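You operate a simulated robot arm through the tools that you are given. There is no shell and no other tool. Be economical: measure what you need, move in short steps, check, and stop when the job is done.

You are at the controls of a simulated robot arm. One attempt, no reset.

Task
Find the live mic on channels 1 to 4 by its meter and put it on air.
Fine: solo it to check, solo off again, then unmute it and fade it up to 0 dB. The other three stay muted and down.

The check looks at the end state, three seconds after you hand in, the way a careful person would. Anything else that was tipped, shoved, dropped, spilled or broken makes it a failure.

Robot
A 6-joint arm with a two-finger parallel gripper, fixed in place. Base frame: the origin is at the foot of the arm, x ahead of it, y to its left, z up. Readings come in mm, degrees, newtons and seconds.
With the tool pointing down near the work surface it reaches from about 320 to 700 mm from the base axis. Its first joint turns from -166.0 to 166.0 degrees. Payload 4.1 kg.
The tool frame sits at the grasp point between the pads (the TCP): z along the fingers, y along the line on which they close. The tips reach 23 mm beyond it. Largest opening 94 mm; finger width 38, thickness 10; the body of the gripper, 54 by 96 mm, starts 39 mm behind the TCP.
Orientation is told as [roll, pitch, yaw] about the base's x, y, z axes, in that order, counted from this pose: with the fingers straight down and closing along the base's y, the tool's x points along the base's -x, its y along +y and its z along -z.

Tools
- The arm moves only by the tool nudge_tool. Its argument "rows" is a list of rows, each a list of 7 numbers: the turn, a rotation vector about the tool's x, y, z in units of 90 degrees (1.0 is 90 degrees), then the shift along the tool's x, y, z in units of 100 mm (1.0 is 100 mm), then the closure, from 0 (fully open) to 1 (shut). In form: [[ax, ay, az, x, y, z, jaw], ...]. A call has 1 to 12 rows; each row is the pose to reach, as a shift and turn from the pose commanded when the call began, along the tool's axes at that moment. A call with a number of a shift or a turn outside -1 to 1 is refused whole. Each row takes 0.2 s and may step no farther than 50 mm and 8.6 degrees from the row before; otherwise, or with a gripper value out of range, the whole call is refused. Where a pose cannot be reached the arm comes as near as it can. A force on the tool above 40 N (or 10 N above the force at the start of the call, whichever is more), or a blocked arm, ends the call early, and 0.2 s more pass. The fingers move at their own pace (about 45 mm/s each) and stop on an object; they squeeze with about 32 N. The grip force told is the motor's: it shows also when the fingers shut on nothing. Time passes only in rows, and 0.2 s behind the last, so rows that repeat a pose let the fingers close. The reply holds the time, the measured pose of the TCP, the force on the tool along the base axes, the opening and the grip force, in the units named above and with some noise, and new pictures: "show" is both (left out), scene, wrist or none.
- Cameras (640 x 400 px; columns grow to the right, rows downward): "scene" is fixed at [50, 502.1, 1564]; the picture's right is [-0.68, -0.73, 0.00], its down [-0.70, 0.65, -0.31] and it looks along [0.22, -0.21, -0.95] (base axes); focal length 262 px, centre (320, 200). "wrist" rides on the gripper at [-39, 0, -44] in the tool frame; the picture's right is [0.00, -1.00, 0.00], its down [0.97, 0.00, -0.24] and it looks along [0.24, 0.00, 0.97] (tool axes); focal length 218 px, centre (320, 200). There is no depth. A picture from a camera that has moved, and an enlarged one, comes with that camera's place and axes in the base frame and with its lens.
- slide_trunk(by): slides the trunk up (or, below 0, down) by that many mm; the arm rides with it, the base frame stays. It gives what a move gives, with no picture.
- inspect(camera, box): a new picture of the part [left, top, right, bottom] of that camera's present view, enlarged. The clock stands still meanwhile.
- job_done(): hands the job in; it is judged then, once.

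Work in short steps. Places have to be worked out from the pictures, the camera data and where the tool is seen: move nearer, look again, correct. Check each grasp and each placing, and mend what went wrong. You have 120 turns and 170 pictures in all, those below and enlarged ones among them. Open the gripper and draw the arm clear of the work before you hand the job in, unless the task says otherwise; then end with one line.

The tools are called after "Call:" by a JSON object that holds its "method" and its "body". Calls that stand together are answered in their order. nudge_tool: Moves the arm, as the interface text tells. Its arguments: {"type":"object","properties":{"rows":{"type":"array"},"show":{"type":"string","enum":["both","scene","wrist","none"]}},"required":["rows"]} The other tools are called the same way: slide_trunk (by) slides the trunk up or down; inspect (camera, box) takes an enlarged picture of a part of a camera's view; job_done () hands the job in.

At the start:

```text
clock: 0.0
ee_pos: [273.5, 355.8, 1206.5]
tcp_rot: [0.0, 0.1, 0.0]
force: [0.7, -0.2, -0.1]
width: 93.9
grasp_force: 0.0
trunk travel left (down, up): [-525.0, 65.0]
```

scene: 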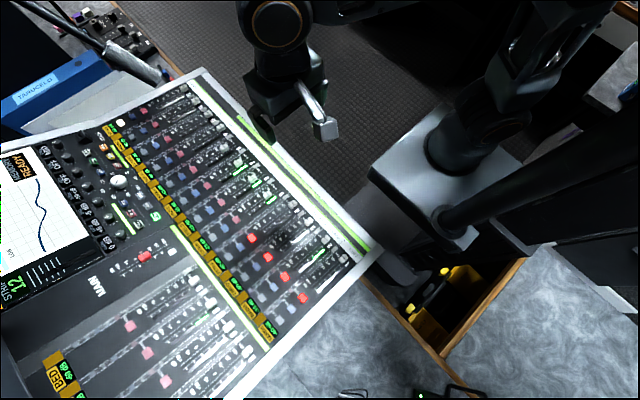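
wrist: 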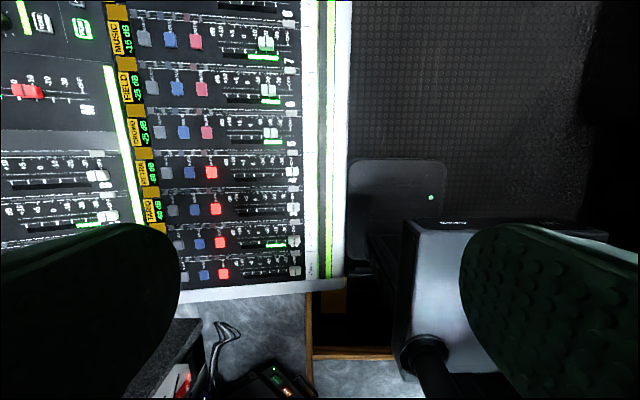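

I see a mixing console with channel strips; the last four (red mute lit) near the wrist view's bottom seem to be channels 1-4. I zoom in on both views to read them.

Call:
{"method": "inspect", "body": {"camera": "wrist", "box": [110, 130, 350, 290]}}

Call:
{"method": "inspect", "body": {"camera": "scene", "box": [200, 190, 380, 350]}}

```text
2.50 times, centred on (230, 210) of wrist
camera zoom: at [311.1, 356.5, 1250.8], right [0.0, -1.0, 0.0], down [-0.97, 0.0, 0.24], along [-0.24, 0.0, -0.97], focal length 546 px, centre (545, 175)
```

zoom: 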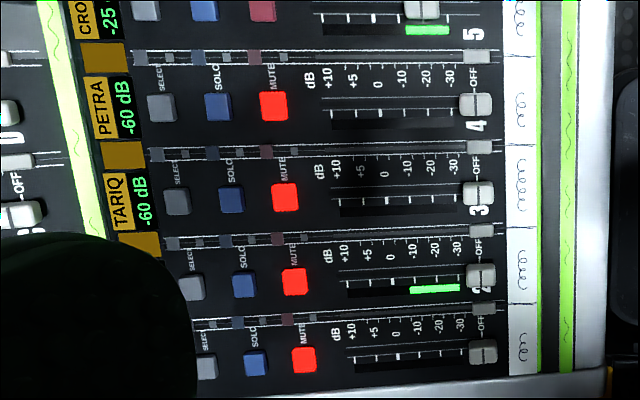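

```text
2.50 times, centred on (290, 270) of scene
camera zoom: at [50.0, 502.1, 1564.0], right [-0.68, -0.73, 0.0], down [-0.7, 0.65, -0.31], along [0.22, -0.21, -0.95], focal length 654 px, centre (395, 25)
```

zoom: 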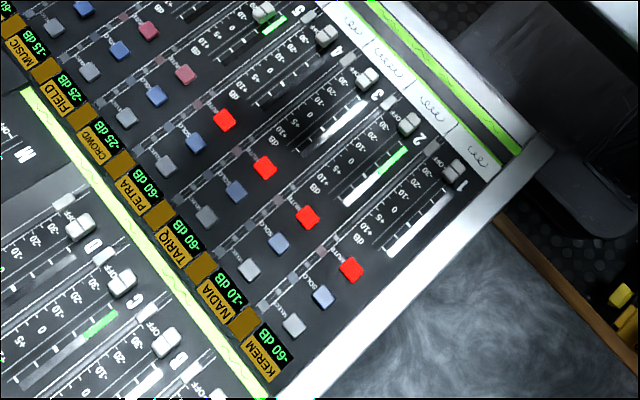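

Channel 2 (NADIA, −10 dB, green meter) looks like the live one; triangulating gives its mute near (123, 557, 847), solo near (123, 597, 847) and fader cap near (121, 410, 848), with channels 70 mm apart in x. I move closer with the jaw shutting and look again.

Call:
{"method": "nudge_tool", "body": {"rows": [[0, 0, 0, 0.25, 0.25, 0.2, 0.3], [0, 0, 0, 0.5, 0.5, 0.4, 0.6], [0, 0, 0, 0.75, 0.75, 0.6, 1], [0, 0, 0, 1, 1, 0.8, 1], [0, 0, 0, 1, 1, 0.8, 1]]}}

```text
clock: 1.2
ee_pos: [174.2, 457.2, 1126.3]
tcp_rot: [0.0, -0.1, -0.1]
force: [-0.8, 0.2, 0.5]
width: 0.0
grasp_force: 11.2
trunk travel left (down, up): [-525.0, 65.0]
camera wrist: at [211.8, 457.1, 1170.6], right [0.0, -1.0, 0.0], down [-0.97, 0.0, 0.24], along [-0.24, 0.0, -0.97], focal length 218 px, centre (320, 200)
```

scene: 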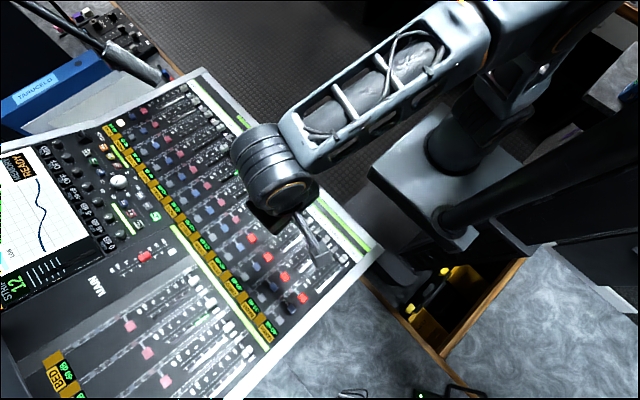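
wrist: 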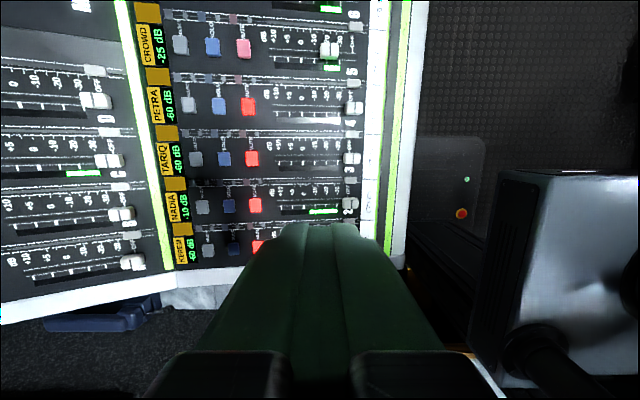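

Channel 2 still carries the only meter among 1–4. I go on toward above its solo button and look again.

Call:
{"method": "nudge_tool", "body": {"rows": [[0, 0, 0, 0.1, 0.33, 0.2, 1], [0, 0, 0, 0.2, 0.66, 0.4, 1], [0, 0, 0, 0.3, 1, 0.6, 1], [0, 0, 0, 0.3, 1, 0.9, 1], [0, 0, 0, 0.3, 1, 0.9, 1]]}}

Call:
{"method": "inspect", "body": {"camera": "wrist", "box": [160, 60, 560, 310]}}

```text
clock: 2.4
ee_pos: [144.5, 555.8, 1037.6]
tcp_rot: [0.0, 0.0, -0.1]
force: [0.0, -0.4, 0.2]
width: 0.0
grasp_force: 32.1
trunk travel left (down, up): [-525.0, 65.0]
camera wrist: at [182.4, 555.8, 1081.5], right [0.0, -1.0, 0.0], down [-0.97, 0.0, 0.24], along [-0.24, 0.0, -0.97], focal length 218 px, centre (320, 200)
```

scene: 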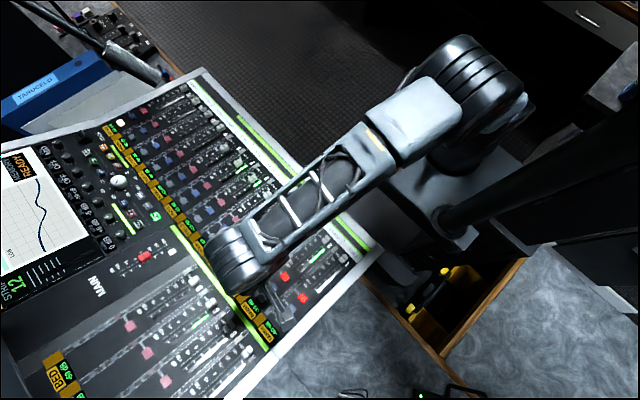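
wrist: 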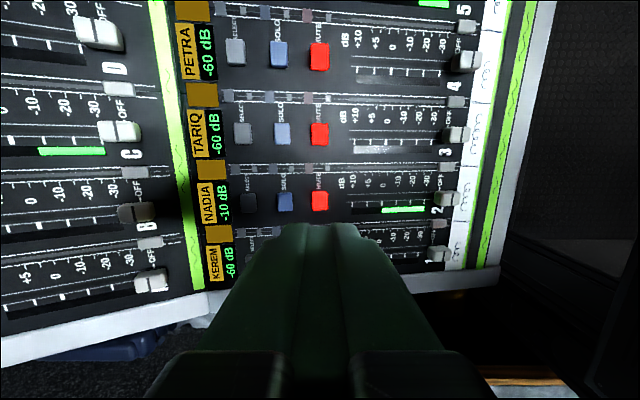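

```text
1.60 times, centred on (360, 185) of wrist
camera zoom: at [182.4, 555.8, 1081.5], right [0.0, -1.0, 0.0], down [-0.97, 0.0, 0.24], along [-0.24, 0.0, -0.97], focal length 349 px, centre (256, 224)
```

zoom: 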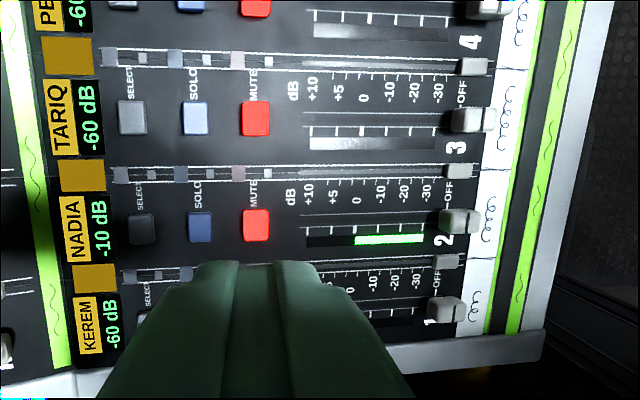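

Solo 2 works out at about (124, 595), with its top at z ≈ 847, so the tips should touch it at TCP z ≈ 870. I go above it to about z 940 first.

Call:
{"method": "nudge_tool", "body": {"rows": [[0, 0, 0, 0.1, 0.2, 0.3, 1], [0, 0, 0, 0.205, 0.392, 0.6, 1], [0, 0, 0, 0.205, 0.392, 1.0, 1], [0, 0, 0, 0.205, 0.392, 1.0, 1]]}}

```text
clock: 3.4
ee_pos: [125.1, 595.2, 937.0]
tcp_rot: [-0.1, 0.0, 0.0]
force: [-0.1, -0.9, -0.5]
width: 0.1
grasp_force: 32.1
trunk travel left (down, up): [-525.0, 65.0]
camera wrist: at [161.6, 596.0, 980.8], right [0.0, -1.0, 0.0], down [-0.97, 0.0, 0.24], along [-0.24, 0.0, -0.97], focal length 218 px, centre (320, 200)
```

scene: 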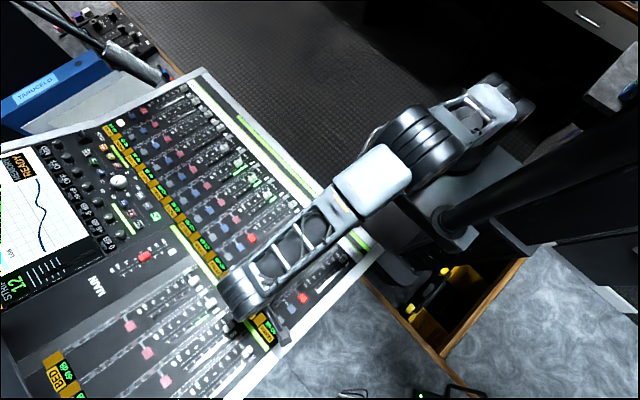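
wrist: 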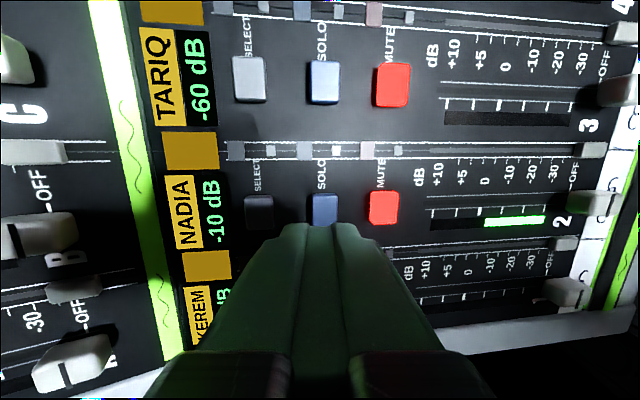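

Solo is at about (123, 593), directly under the tips. I descend to just above contact.

Call:
{"method": "nudge_tool", "body": {"rows": [[0, 0, 0, 0.02, -0.02, 0.3, 1], [0, 0, 0, 0.02, -0.02, 0.58, 1], [0, 0, 0, 0.02, -0.02, 0.58, 1]], "show": "wrist"}}

```text
clock: 4.2
ee_pos: [121.1, 594.2, 879.9]
tcp_rot: [0.1, 0.0, 0.0]
force: [-0.4, 0.0, 0.4]
width: 0.2
grasp_force: 31.9
trunk travel left (down, up): [-525.0, 65.0]
camera wrist: at [159.5, 594.3, 923.2], right [0.0, -1.0, 0.0], down [-0.97, 0.0, 0.24], along [-0.24, 0.0, -0.97], focal length 218 px, centre (320, 200)
```

wrist: 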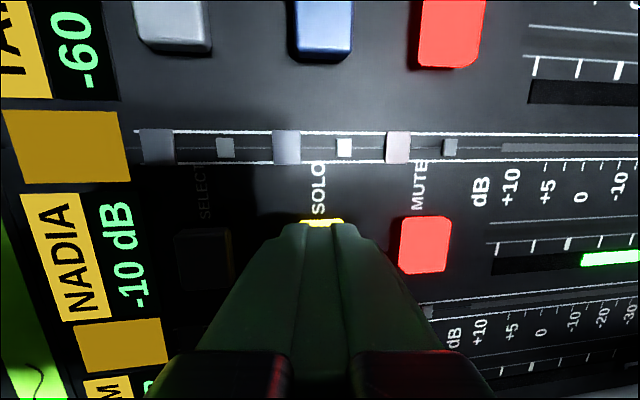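

The edge of the solo button now glows yellow, so it may already have been pressed. I lift to check.

Call:
{"method": "nudge_tool", "body": {"rows": [[0, 0, 0, 0, 0, -0.3, 1], [0, 0, 0, 0, 0, -0.6, 1], [0, 0, 0, 0, 0, -0.6, 1]], "show": "wrist"}}

```text
clock: 5.0
ee_pos: [120.6, 592.7, 938.7]
tcp_rot: [0.0, 0.0, -0.1]
force: [0.6, -0.7, -0.2]
width: 0.1
grasp_force: 31.8
trunk travel left (down, up): [-525.0, 65.0]
camera wrist: at [159.2, 594.3, 983.2], right [0.0, -1.0, 0.0], down [-0.97, 0.0, 0.24], along [-0.24, 0.0, -0.97], focal length 218 px, centre (320, 200)
```

wrist: 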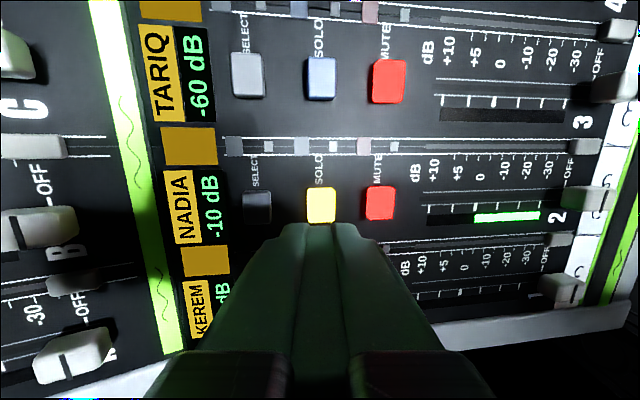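

Solo is latched on (yellow), and it pressed at TCP z ≈ 880. I repeat the same press to switch it off.

Call:
{"method": "nudge_tool", "body": {"rows": [[0, 0, 0, 0, 0, 0.3, 1], [0, 0, 0, 0, 0, 0.6, 1], [0, 0, 0, 0, 0, 0.6, 1], [0, 0, 0, 0, 0, 0.3, 1], [0, 0, 0, 0, 0, 0, 1], [0, 0, 0, 0, 0, 0, 1]], "show": "wrist"}}

```text
clock: 6.4
ee_pos: [120.0, 593.4, 938.8]
tcp_rot: [0.0, 0.0, 0.1]
force: [0.6, -1.0, -0.2]
width: 0.0
grasp_force: 31.2
trunk travel left (down, up): [-525.0, 65.0]
camera wrist: at [158.7, 593.7, 982.5], right [0.0, -1.0, 0.0], down [-0.97, 0.0, 0.24], along [-0.24, 0.0, -0.97], focal length 218 px, centre (320, 200)
```

wrist: 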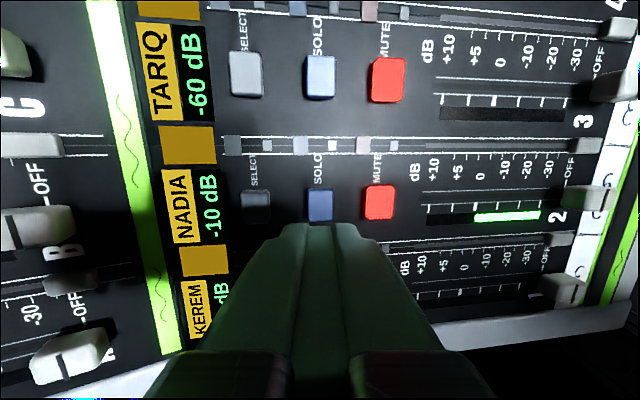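

Solo is off again. The mute sits about 36 mm further in −y (y ≈ 557), so I shift there and press it once.

Call:
{"method": "nudge_tool", "body": {"rows": [[0, 0, 0, 0, -0.36, 0, 1], [0, 0, 0, 0, -0.36, 0, 1], [0, 0, 0, 0, -0.36, 0.3, 1], [0, 0, 0, 0, -0.36, 0.6, 1], [0, 0, 0, 0, -0.36, 0.6, 1], [0, 0, 0, 0, -0.36, 0.3, 1], [0, 0, 0, 0, -0.36, 0, 1], [0, 0, 0, 0, -0.36, 0, 1]], "show": "wrist"}}

```text
clock: 8.2
ee_pos: [121.3, 558.4, 940.2]
tcp_rot: [0.1, 0.0, 0.0]
force: [-0.2, -0.5, -0.7]
width: 0.0
grasp_force: 31.9
trunk travel left (down, up): [-525.0, 65.0]
camera wrist: at [159.0, 558.2, 983.1], right [0.0, -1.0, 0.0], down [-0.97, 0.0, 0.24], along [-0.24, 0.0, -0.97], focal length 218 px, centre (320, 200)
```

wrist: 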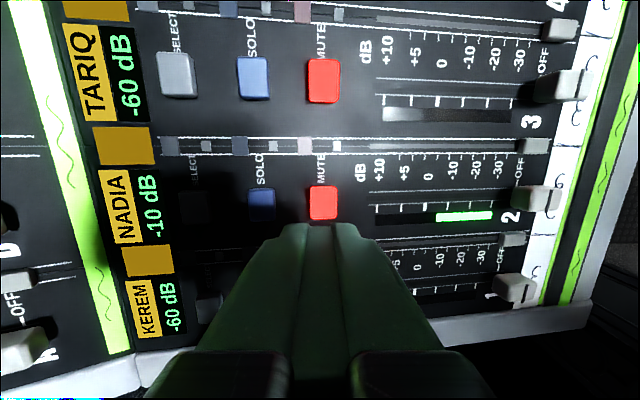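

The mute is still red, so that press was probably a shade too shallow. I press again 4 mm deeper.

Call:
{"method": "nudge_tool", "body": {"rows": [[0, 0, 0, 0, -0.02, 0.3, 1], [0, 0, 0, 0, -0.02, 0.58, 1], [0, 0, 0, 0, -0.02, 0.64, 1], [0, 0, 0, 0, -0.02, 0.64, 1]], "show": "wrist"}}

```text
clock: 9.2
ee_pos: [121.2, 556.1, 875.2]
tcp_rot: [0.0, 0.1, 0.1]
force: [-0.3, -0.1, 0.0]
width: 0.0
grasp_force: 32.0
trunk travel left (down, up): [-525.0, 65.0]
camera wrist: at [159.2, 556.3, 918.7], right [0.0, -1.0, 0.0], down [-0.97, 0.0, 0.24], along [-0.24, 0.0, -0.97], focal length 218 px, centre (320, 200)
```

wrist: 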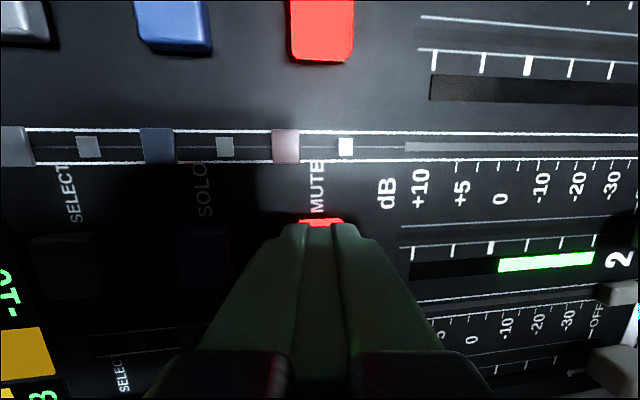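

No contact force yet and it is still red, so I go down in small steps.

Call:
{"method": "nudge_tool", "body": {"rows": [[0, 0, 0, 0, 0, 0.02, 1], [0, 0, 0, 0, 0, 0.04, 1], [0, 0, 0, 0, 0, 0.04, 1]], "show": "wrist"}}

```text
clock: 10.0
ee_pos: [119.9, 555.7, 870.8]
tcp_rot: [0.0, -0.1, 0.1]
force: [0.9, 1.0, 4.3]
width: 0.1
grasp_force: 31.7
trunk travel left (down, up): [-525.0, 65.0]
camera wrist: at [158.7, 556.1, 915.1], right [0.0, -1.0, 0.0], down [-0.97, 0.0, 0.24], along [-0.24, 0.0, -0.97], focal length 218 px, centre (320, 200)
```

wrist: 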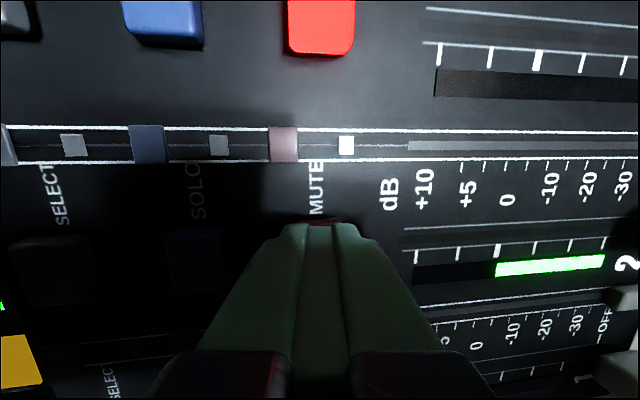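

The button now pushes back with 4 N and looks dark, so the mute has switched. I lift to confirm.

Call:
{"method": "nudge_tool", "body": {"rows": [[0, 0, 0, 0, 0, -0.3, 1], [0, 0, 0, 0, 0, -0.65, 1], [0, 0, 0, 0, 0, -0.65, 1]], "show": "wrist"}}

```text
clock: 10.8
ee_pos: [119.5, 554.1, 935.9]
tcp_rot: [0.0, 0.0, 0.1]
force: [0.0, 0.4, -0.2]
width: 0.0
grasp_force: 32.2
trunk travel left (down, up): [-525.0, 65.0]
camera wrist: at [157.4, 555.4, 979.9], right [0.0, -1.0, 0.0], down [-0.97, 0.0, 0.24], along [-0.24, 0.0, -0.97], focal length 218 px, centre (320, 200)
```

wrist: 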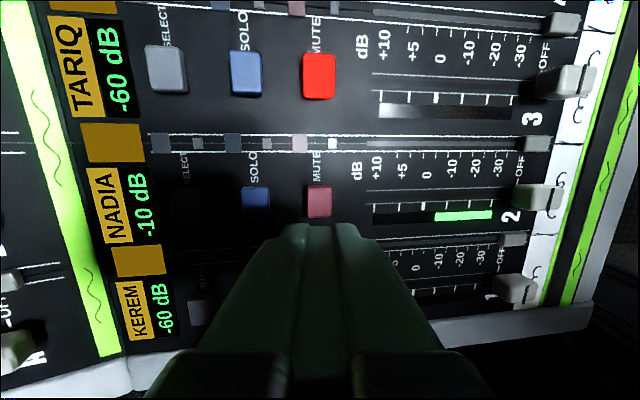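

Channel 2 is now unmuted (dim). Next I move toward the fader, rising a little, for a closer look.

Call:
{"method": "nudge_tool", "body": {"rows": [[0, 0, 0, 0, -0.33, -0.3, 0.8], [0, 0, 0, 0, -0.66, -0.3, 0.6], [0, 0, 0, 0, -1, -0.3, 0.5], [0, 0, 0, 0, -1, -0.3, 0.5]], "show": "wrist"}}

Call:
{"method": "inspect", "body": {"camera": "wrist", "box": [220, 80, 540, 280]}}

```text
clock: 11.8
ee_pos: [120.2, 453.7, 965.2]
tcp_rot: [0.0, -0.1, 0.0]
force: [0.1, 0.0, -0.2]
width: 46.9
grasp_force: 0.1
trunk travel left (down, up): [-525.0, 65.0]
camera wrist: at [158.8, 454.4, 1009.4], right [0.0, -1.0, 0.0], down [-0.97, 0.0, 0.24], along [-0.24, 0.0, -0.97], focal length 218 px, centre (320, 200)
```

wrist: 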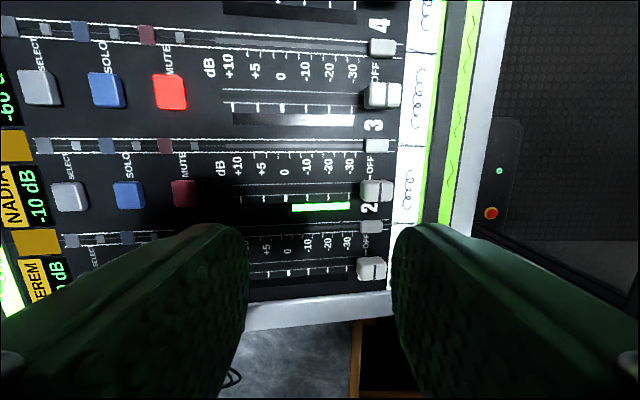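

```text
2.00 times, centred on (380, 180) of wrist
camera zoom: at [158.8, 454.4, 1009.4], right [0.0, -1.0, 0.0], down [-0.97, 0.0, 0.24], along [-0.24, 0.0, -0.97], focal length 436 px, centre (200, 240)
```

zoom: 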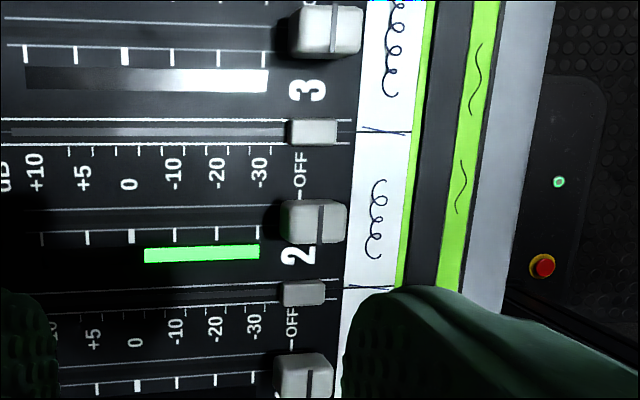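

Triangulating the panel print from two views shows the panel slopes: z ≈ 821 near the "2" and 832 at the 0 dB mark, about 8.7° rising toward +y. I tilt the tool to be square to the panel, so that picture column 320 is exactly the grip plane.

Call:
{"method": "nudge_tool", "body": {"rows": [[-0.05, 0, 0, 0, 0, 0, 0.5], [-0.097, 0, 0, 0, -0.2, 0, 0.5], [-0.097, 0, 0, 0, -0.2, 0, 0.5]]}}

Call:
{"method": "inspect", "body": {"camera": "wrist", "box": [220, 80, 460, 230]}}

```text
clock: 12.6
ee_pos: [120.9, 433.0, 966.1]
tcp_rot: [8.8, 0.1, 0.0]
force: [1.6, -1.0, -0.3]
width: 47.2
grasp_force: 0.1
trunk travel left (down, up): [-525.0, 65.0]
camera wrist: at [158.9, 428.4, 1009.5], right [0.0, -0.99, -0.15], down [-0.97, -0.04, 0.24], along [-0.24, 0.15, -0.96], focal length 218 px, centre (320, 200)
```

scene: 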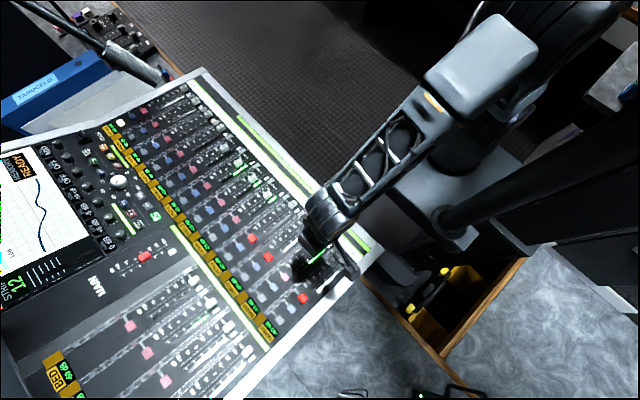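
wrist: 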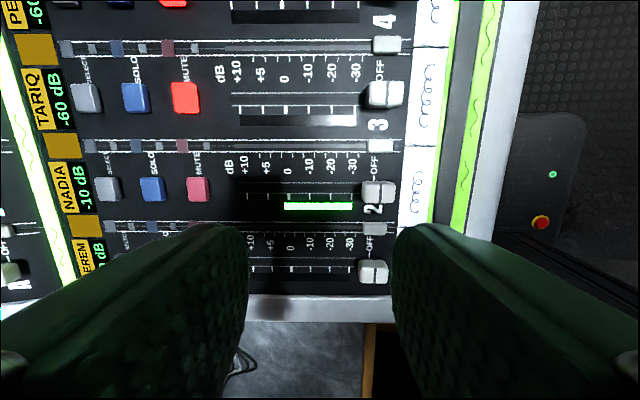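

```text
2.67 times, centred on (340, 155) of wrist
camera zoom: at [158.9, 428.4, 1009.5], right [0.0, -0.99, -0.15], down [-0.97, -0.04, 0.24], along [-0.24, 0.15, -0.96], focal length 582 px, centre (267, 320)
```

zoom: 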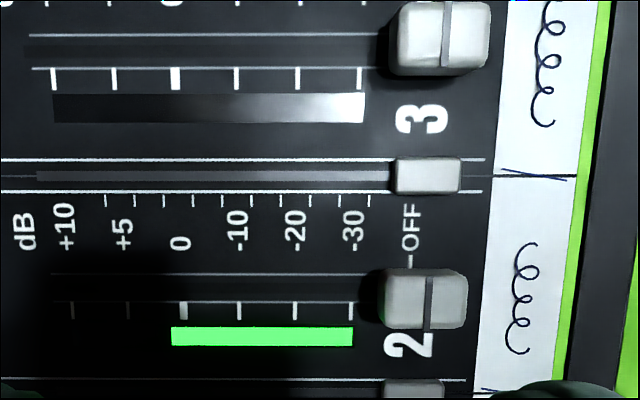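

In tool axes the cap of fader 2 sits at about x −6, y −45, stands about 22 mm above the panel, and the 0 dB tick is about 72 mm away. I move over the cap with the tips still above it.

Call:
{"method": "nudge_tool", "body": {"rows": [[0, 0, 0, -0.06, -0.25, 0.2, 0.5], [0, 0, 0, -0.06, -0.45, 0.45, 0.5], [0, 0, 0, -0.06, -0.45, 0.7, 0.5], [0, 0, 0, -0.06, -0.45, 0.7, 0.5]], "show": "wrist"}}

```text
clock: 13.6
ee_pos: [127.1, 401.6, 890.1]
tcp_rot: [8.7, 0.0, 0.0]
force: [-0.4, 0.6, 0.0]
width: 46.9
grasp_force: 0.0
trunk travel left (down, up): [-525.0, 65.0]
camera wrist: at [165.0, 395.3, 932.8], right [0.0, -0.99, -0.15], down [-0.97, -0.04, 0.24], along [-0.24, 0.15, -0.96], focal length 218 px, centre (320, 200)
```

wrist: 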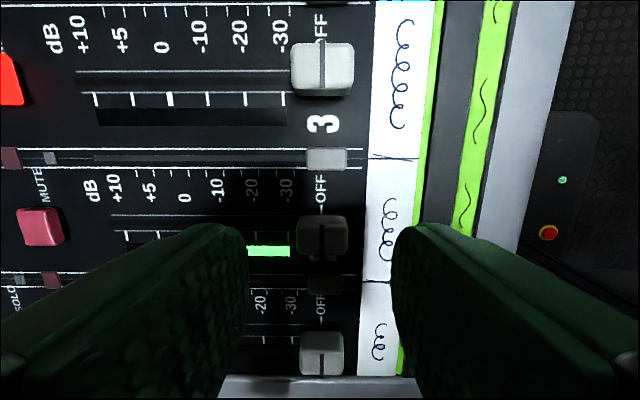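

The cap's index line is at column 322, centred between the fingers. I descend 37 mm so the tips straddle it, staying about 9 mm above the panel.

Call:
{"method": "nudge_tool", "body": {"rows": [[0, 0, 0, -0.03, -0.01, 0.2, 0.5], [0, 0, 0, -0.03, -0.01, 0.3, 0.5], [0, 0, 0, -0.03, -0.01, 0.37, 0.5], [0, 0, 0, -0.03, -0.01, 0.37, 0.5]]}}

```text
clock: 14.6
ee_pos: [129.7, 406.7, 853.2]
tcp_rot: [8.7, -0.1, 0.0]
force: [0.2, -0.5, 0.8]
width: 46.9
grasp_force: 0.0
trunk travel left (down, up): [-525.0, 65.0]
camera wrist: at [167.8, 400.3, 896.6], right [0.0, -0.99, -0.15], down [-0.97, -0.04, 0.24], along [-0.24, 0.15, -0.96], focal length 218 px, centre (320, 200)
```

scene: 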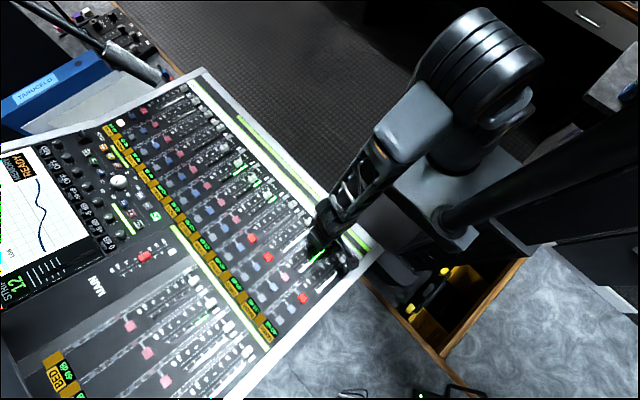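
wrist: 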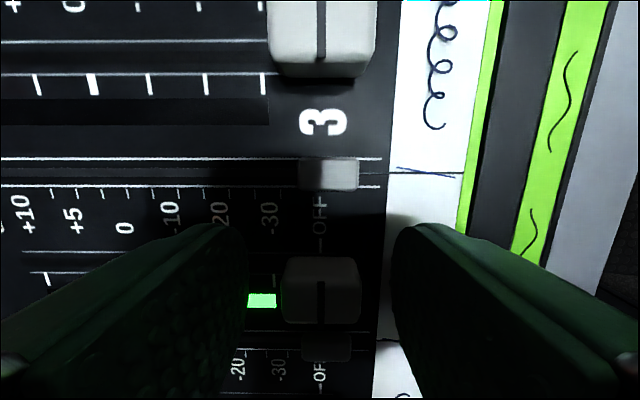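

The fingers straddle the cap with no contact. I close on it.

Call:
{"method": "nudge_tool", "body": {"rows": [[0, 0, 0, 0, 0, 0, 0.7], [0, 0, 0, 0, 0, 0, 0.85], [0, 0, 0, 0, 0, 0, 0.9], [0, 0, 0, 0, 0, 0, 0.9]], "show": "wrist"}}

```text
clock: 15.6
ee_pos: [130.0, 407.4, 853.7]
tcp_rot: [8.7, -0.1, 0.1]
force: [0.0, -0.3, -0.8]
width: 23.7
grasp_force: 44.8
trunk travel left (down, up): [-525.0, 65.0]
camera wrist: at [167.8, 400.1, 896.6], right [0.0, -0.99, -0.15], down [-0.97, -0.04, 0.24], along [-0.24, 0.15, -0.96], focal length 218 px, centre (320, 200)
```

wrist: 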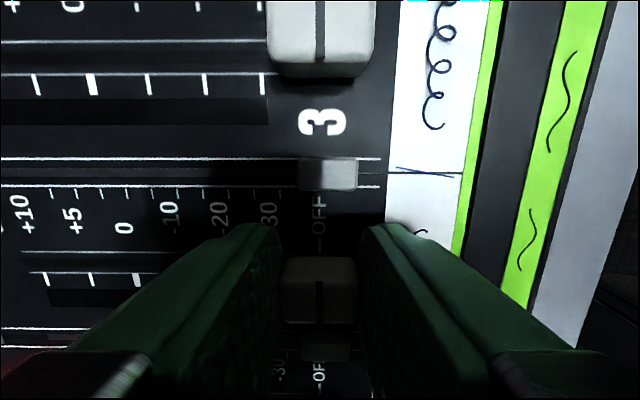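

The cap is gripped at 23.7 mm wide. I slide it 62 mm along tool +y and then look at the scale.

Call:
{"method": "nudge_tool", "body": {"rows": [[0, 0, 0, 0, 0.15, 0, 0.9], [0, 0, 0, 0, 0.3, 0, 0.9], [0, 0, 0, 0, 0.45, 0, 0.9], [0, 0, 0, 0, 0.62, 0, 0.9], [0, 0, 0, 0, 0.62, 0, 0.9]]}}

```text
clock: 16.8
ee_pos: [129.4, 467.1, 862.5]
tcp_rot: [8.5, 0.1, 0.1]
force: [0.5, 0.8, -11.6]
width: 23.8
grasp_force: 44.8
trunk travel left (down, up): [-525.0, 65.0]
camera wrist: at [167.8, 461.8, 905.3], right [0.0, -0.99, -0.15], down [-0.97, -0.04, 0.24], along [-0.24, 0.15, -0.96], focal length 218 px, centre (320, 200)
```

scene: 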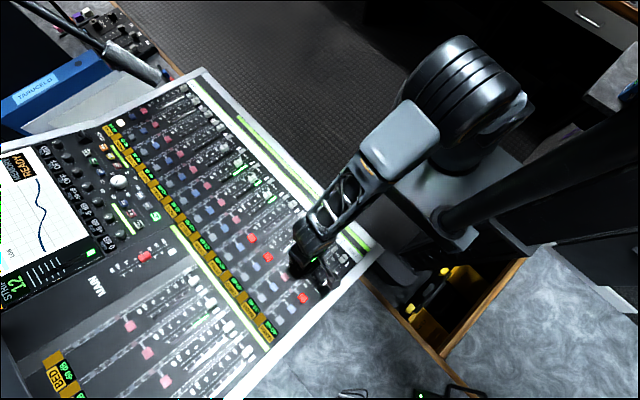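
wrist: 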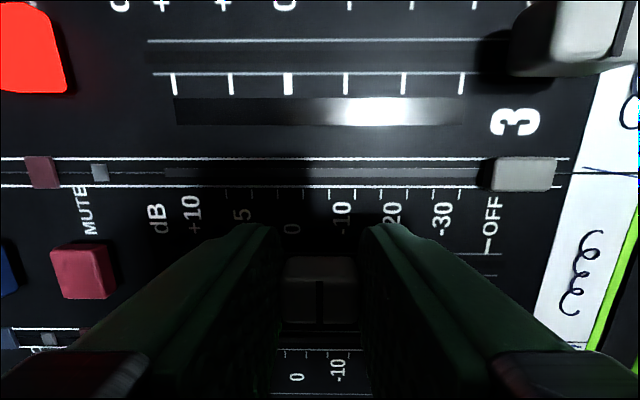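

The "0" marks on channels 2 and 3 both lie about 10.4 mm farther on. I slide that much, easing the slight upward pull by 1 mm.

Call:
{"method": "nudge_tool", "body": {"rows": [[0, 0, 0, 0, 0.05, 0.01, 0.9], [0, 0, 0, 0, 0.104, 0.01, 0.9], [0, 0, 0, 0, 0.104, 0.01, 0.9]], "show": "none"}}

Call:
{"method": "inspect", "body": {"camera": "wrist", "box": [220, 60, 460, 360]}}

```text
clock: 17.6
ee_pos: [131.0, 478.0, 864.1]
tcp_rot: [8.8, 0.0, -0.1]
force: [1.3, 0.1, -0.2]
width: 23.9
grasp_force: 45.0
trunk travel left (down, up): [-525.0, 65.0]
```

```text
1.33 times, centred on (340, 210) of wrist
camera zoom: at [167.8, 472.0, 906.8], right [0.0, -0.99, -0.15], down [-0.97, -0.04, 0.24], along [-0.24, 0.15, -0.96], focal length 291 px, centre (293, 187)
```

zoom: 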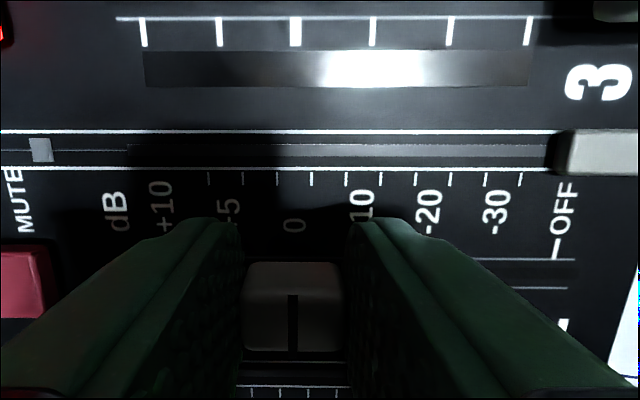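

The 0 dB mark is within about half a millimetre of the cap line. I nudge back 0.4 mm, open and lift off.

Call:
{"method": "nudge_tool", "body": {"rows": [[0, 0, 0, 0, -0.004, 0, 0.9], [0, 0, 0, 0, -0.004, 0, 0.9], [0, 0, 0, 0, -0.004, 0, 0.5], [0, 0, 0, 0, -0.004, 0, 0.5], [0, 0, 0, 0, -0.004, 0, 0.5], [0, 0, 0, 0, -0.004, -0.3, 0.5], [0, 0, 0, 0, -0.004, -0.7, 0.5], [0, 0, 0, 0, -0.004, -1, 0.5], [0, 0, 0, 0, -0.004, -1, 0.5]], "show": "none"}}

Call:
{"method": "inspect", "body": {"camera": "wrist", "box": [160, 100, 480, 300]}}

```text
clock: 19.6
ee_pos: [129.0, 460.8, 963.3]
tcp_rot: [8.8, 0.0, 0.0]
force: [0.4, -0.3, 0.6]
width: 47.1
grasp_force: 0.0
trunk travel left (down, up): [-525.0, 65.0]
```

```text
2.00 times, centred on (320, 200) of wrist
camera zoom: at [168.1, 455.5, 1005.9], right [0.0, -0.99, -0.15], down [-0.97, -0.04, 0.24], along [-0.24, 0.15, -0.96], focal length 436 px, centre (320, 200)
```

zoom: 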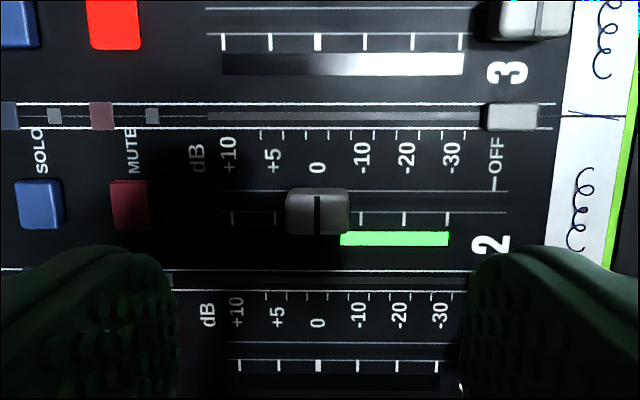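

The cap line is aligned with the 0 dB marks of the neighbouring channels. I raise and withdraw the arm, then check the whole console.

Call:
{"method": "nudge_tool", "body": {"rows": [[0, 0, 0, 0, 0, -0.4, 0.3], [0, 0, 0, 0, 0, -0.8, 0], [0.05, 0, 0, 0, 0, -1, 0], [0.097, 0, 0, -0.3, -0.3, -1, 0], [0.097, 0, 0, -0.6, -0.6, -1, 0], [0.097, 0, 0, -0.9, -0.9, -1, 0], [0.097, 0, 0, -1, -1, -1, 0]], "show": "none"}}

Call:
{"method": "nudge_tool", "body": {"rows": [[0, 0, 0, -0.25, 0, -0.4, 0], [0, 0, 0, -0.5, 0, -0.8, 0], [0, 0, 0, -0.5, 0, -1, 0], [0, 0, 0, -0.5, 0, -1, 0]]}}

Call:
{"method": "inspect", "body": {"camera": "scene", "box": [200, 190, 380, 350]}}

Call:
{"method": "inspect", "body": {"camera": "wrist", "box": [110, 130, 350, 290]}}

```text
clock: 21.2
ee_pos: [229.9, 348.3, 1045.8]
tcp_rot: [0.0, 0.0, -0.1]
force: [-0.7, 0.2, -0.3]
width: 94.3
grasp_force: 0.1
trunk travel left (down, up): [-525.0, 65.0]
```

```text
clock: 22.2
ee_pos: [278.7, 347.6, 1145.3]
tcp_rot: [0.0, 0.0, 0.0]
force: [0.6, -0.4, -0.2]
width: 93.9
grasp_force: 0.1
trunk travel left (down, up): [-525.0, 65.0]
camera wrist: at [317.5, 347.8, 1189.7], right [0.0, -1.0, 0.0], down [-0.97, 0.0, 0.24], along [-0.24, 0.0, -0.97], focal length 218 px, centre (320, 200)
```

scene: 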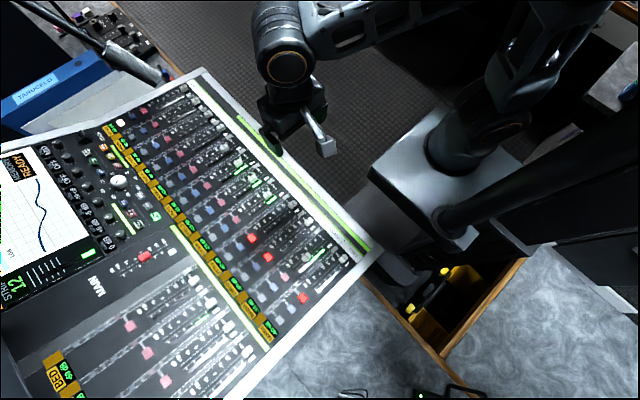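
wrist: 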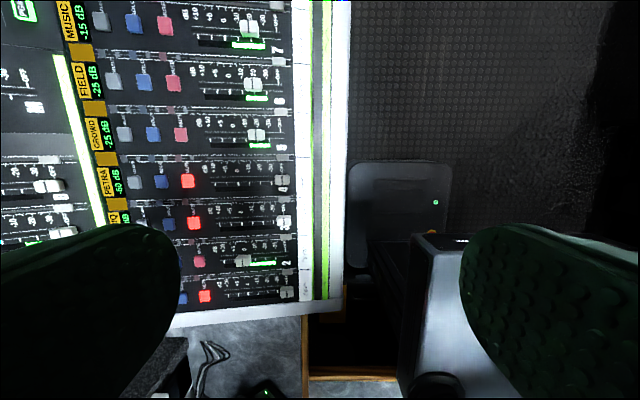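

```text
2.50 times, centred on (290, 270) of scene
camera zoom: at [50.0, 502.1, 1564.0], right [-0.68, -0.73, 0.0], down [-0.7, 0.65, -0.31], along [0.22, -0.21, -0.95], focal length 654 px, centre (395, 25)
```

zoom: 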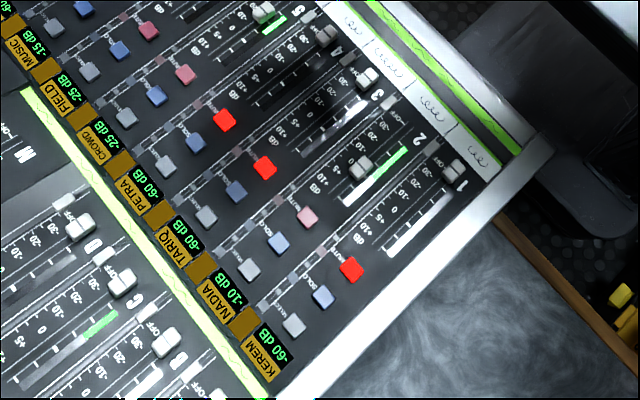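

```text
2.50 times, centred on (230, 210) of wrist
camera zoom: at [317.5, 347.8, 1189.7], right [0.0, -1.0, 0.0], down [-0.97, 0.0, 0.24], along [-0.24, 0.0, -0.97], focal length 546 px, centre (545, 175)
```

zoom: 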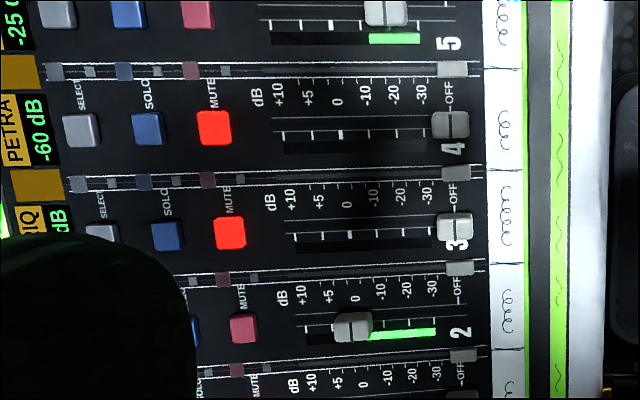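

Channel 2 is unmuted with solo off and its fader at 0 dB. Channels 1, 3 and 4 are still muted and down, and the arm is clear with the gripper open, so I hand in.

Call:
{"method": "job_done", "body": {}}

```text
The job is handed in.
```

Channel 2 (NADIA) was the live mic: I soloed it to check, switched solo off, unmuted it and faded it up to 0 dB, while channels 1, 3 and 4 stayed muted and down.
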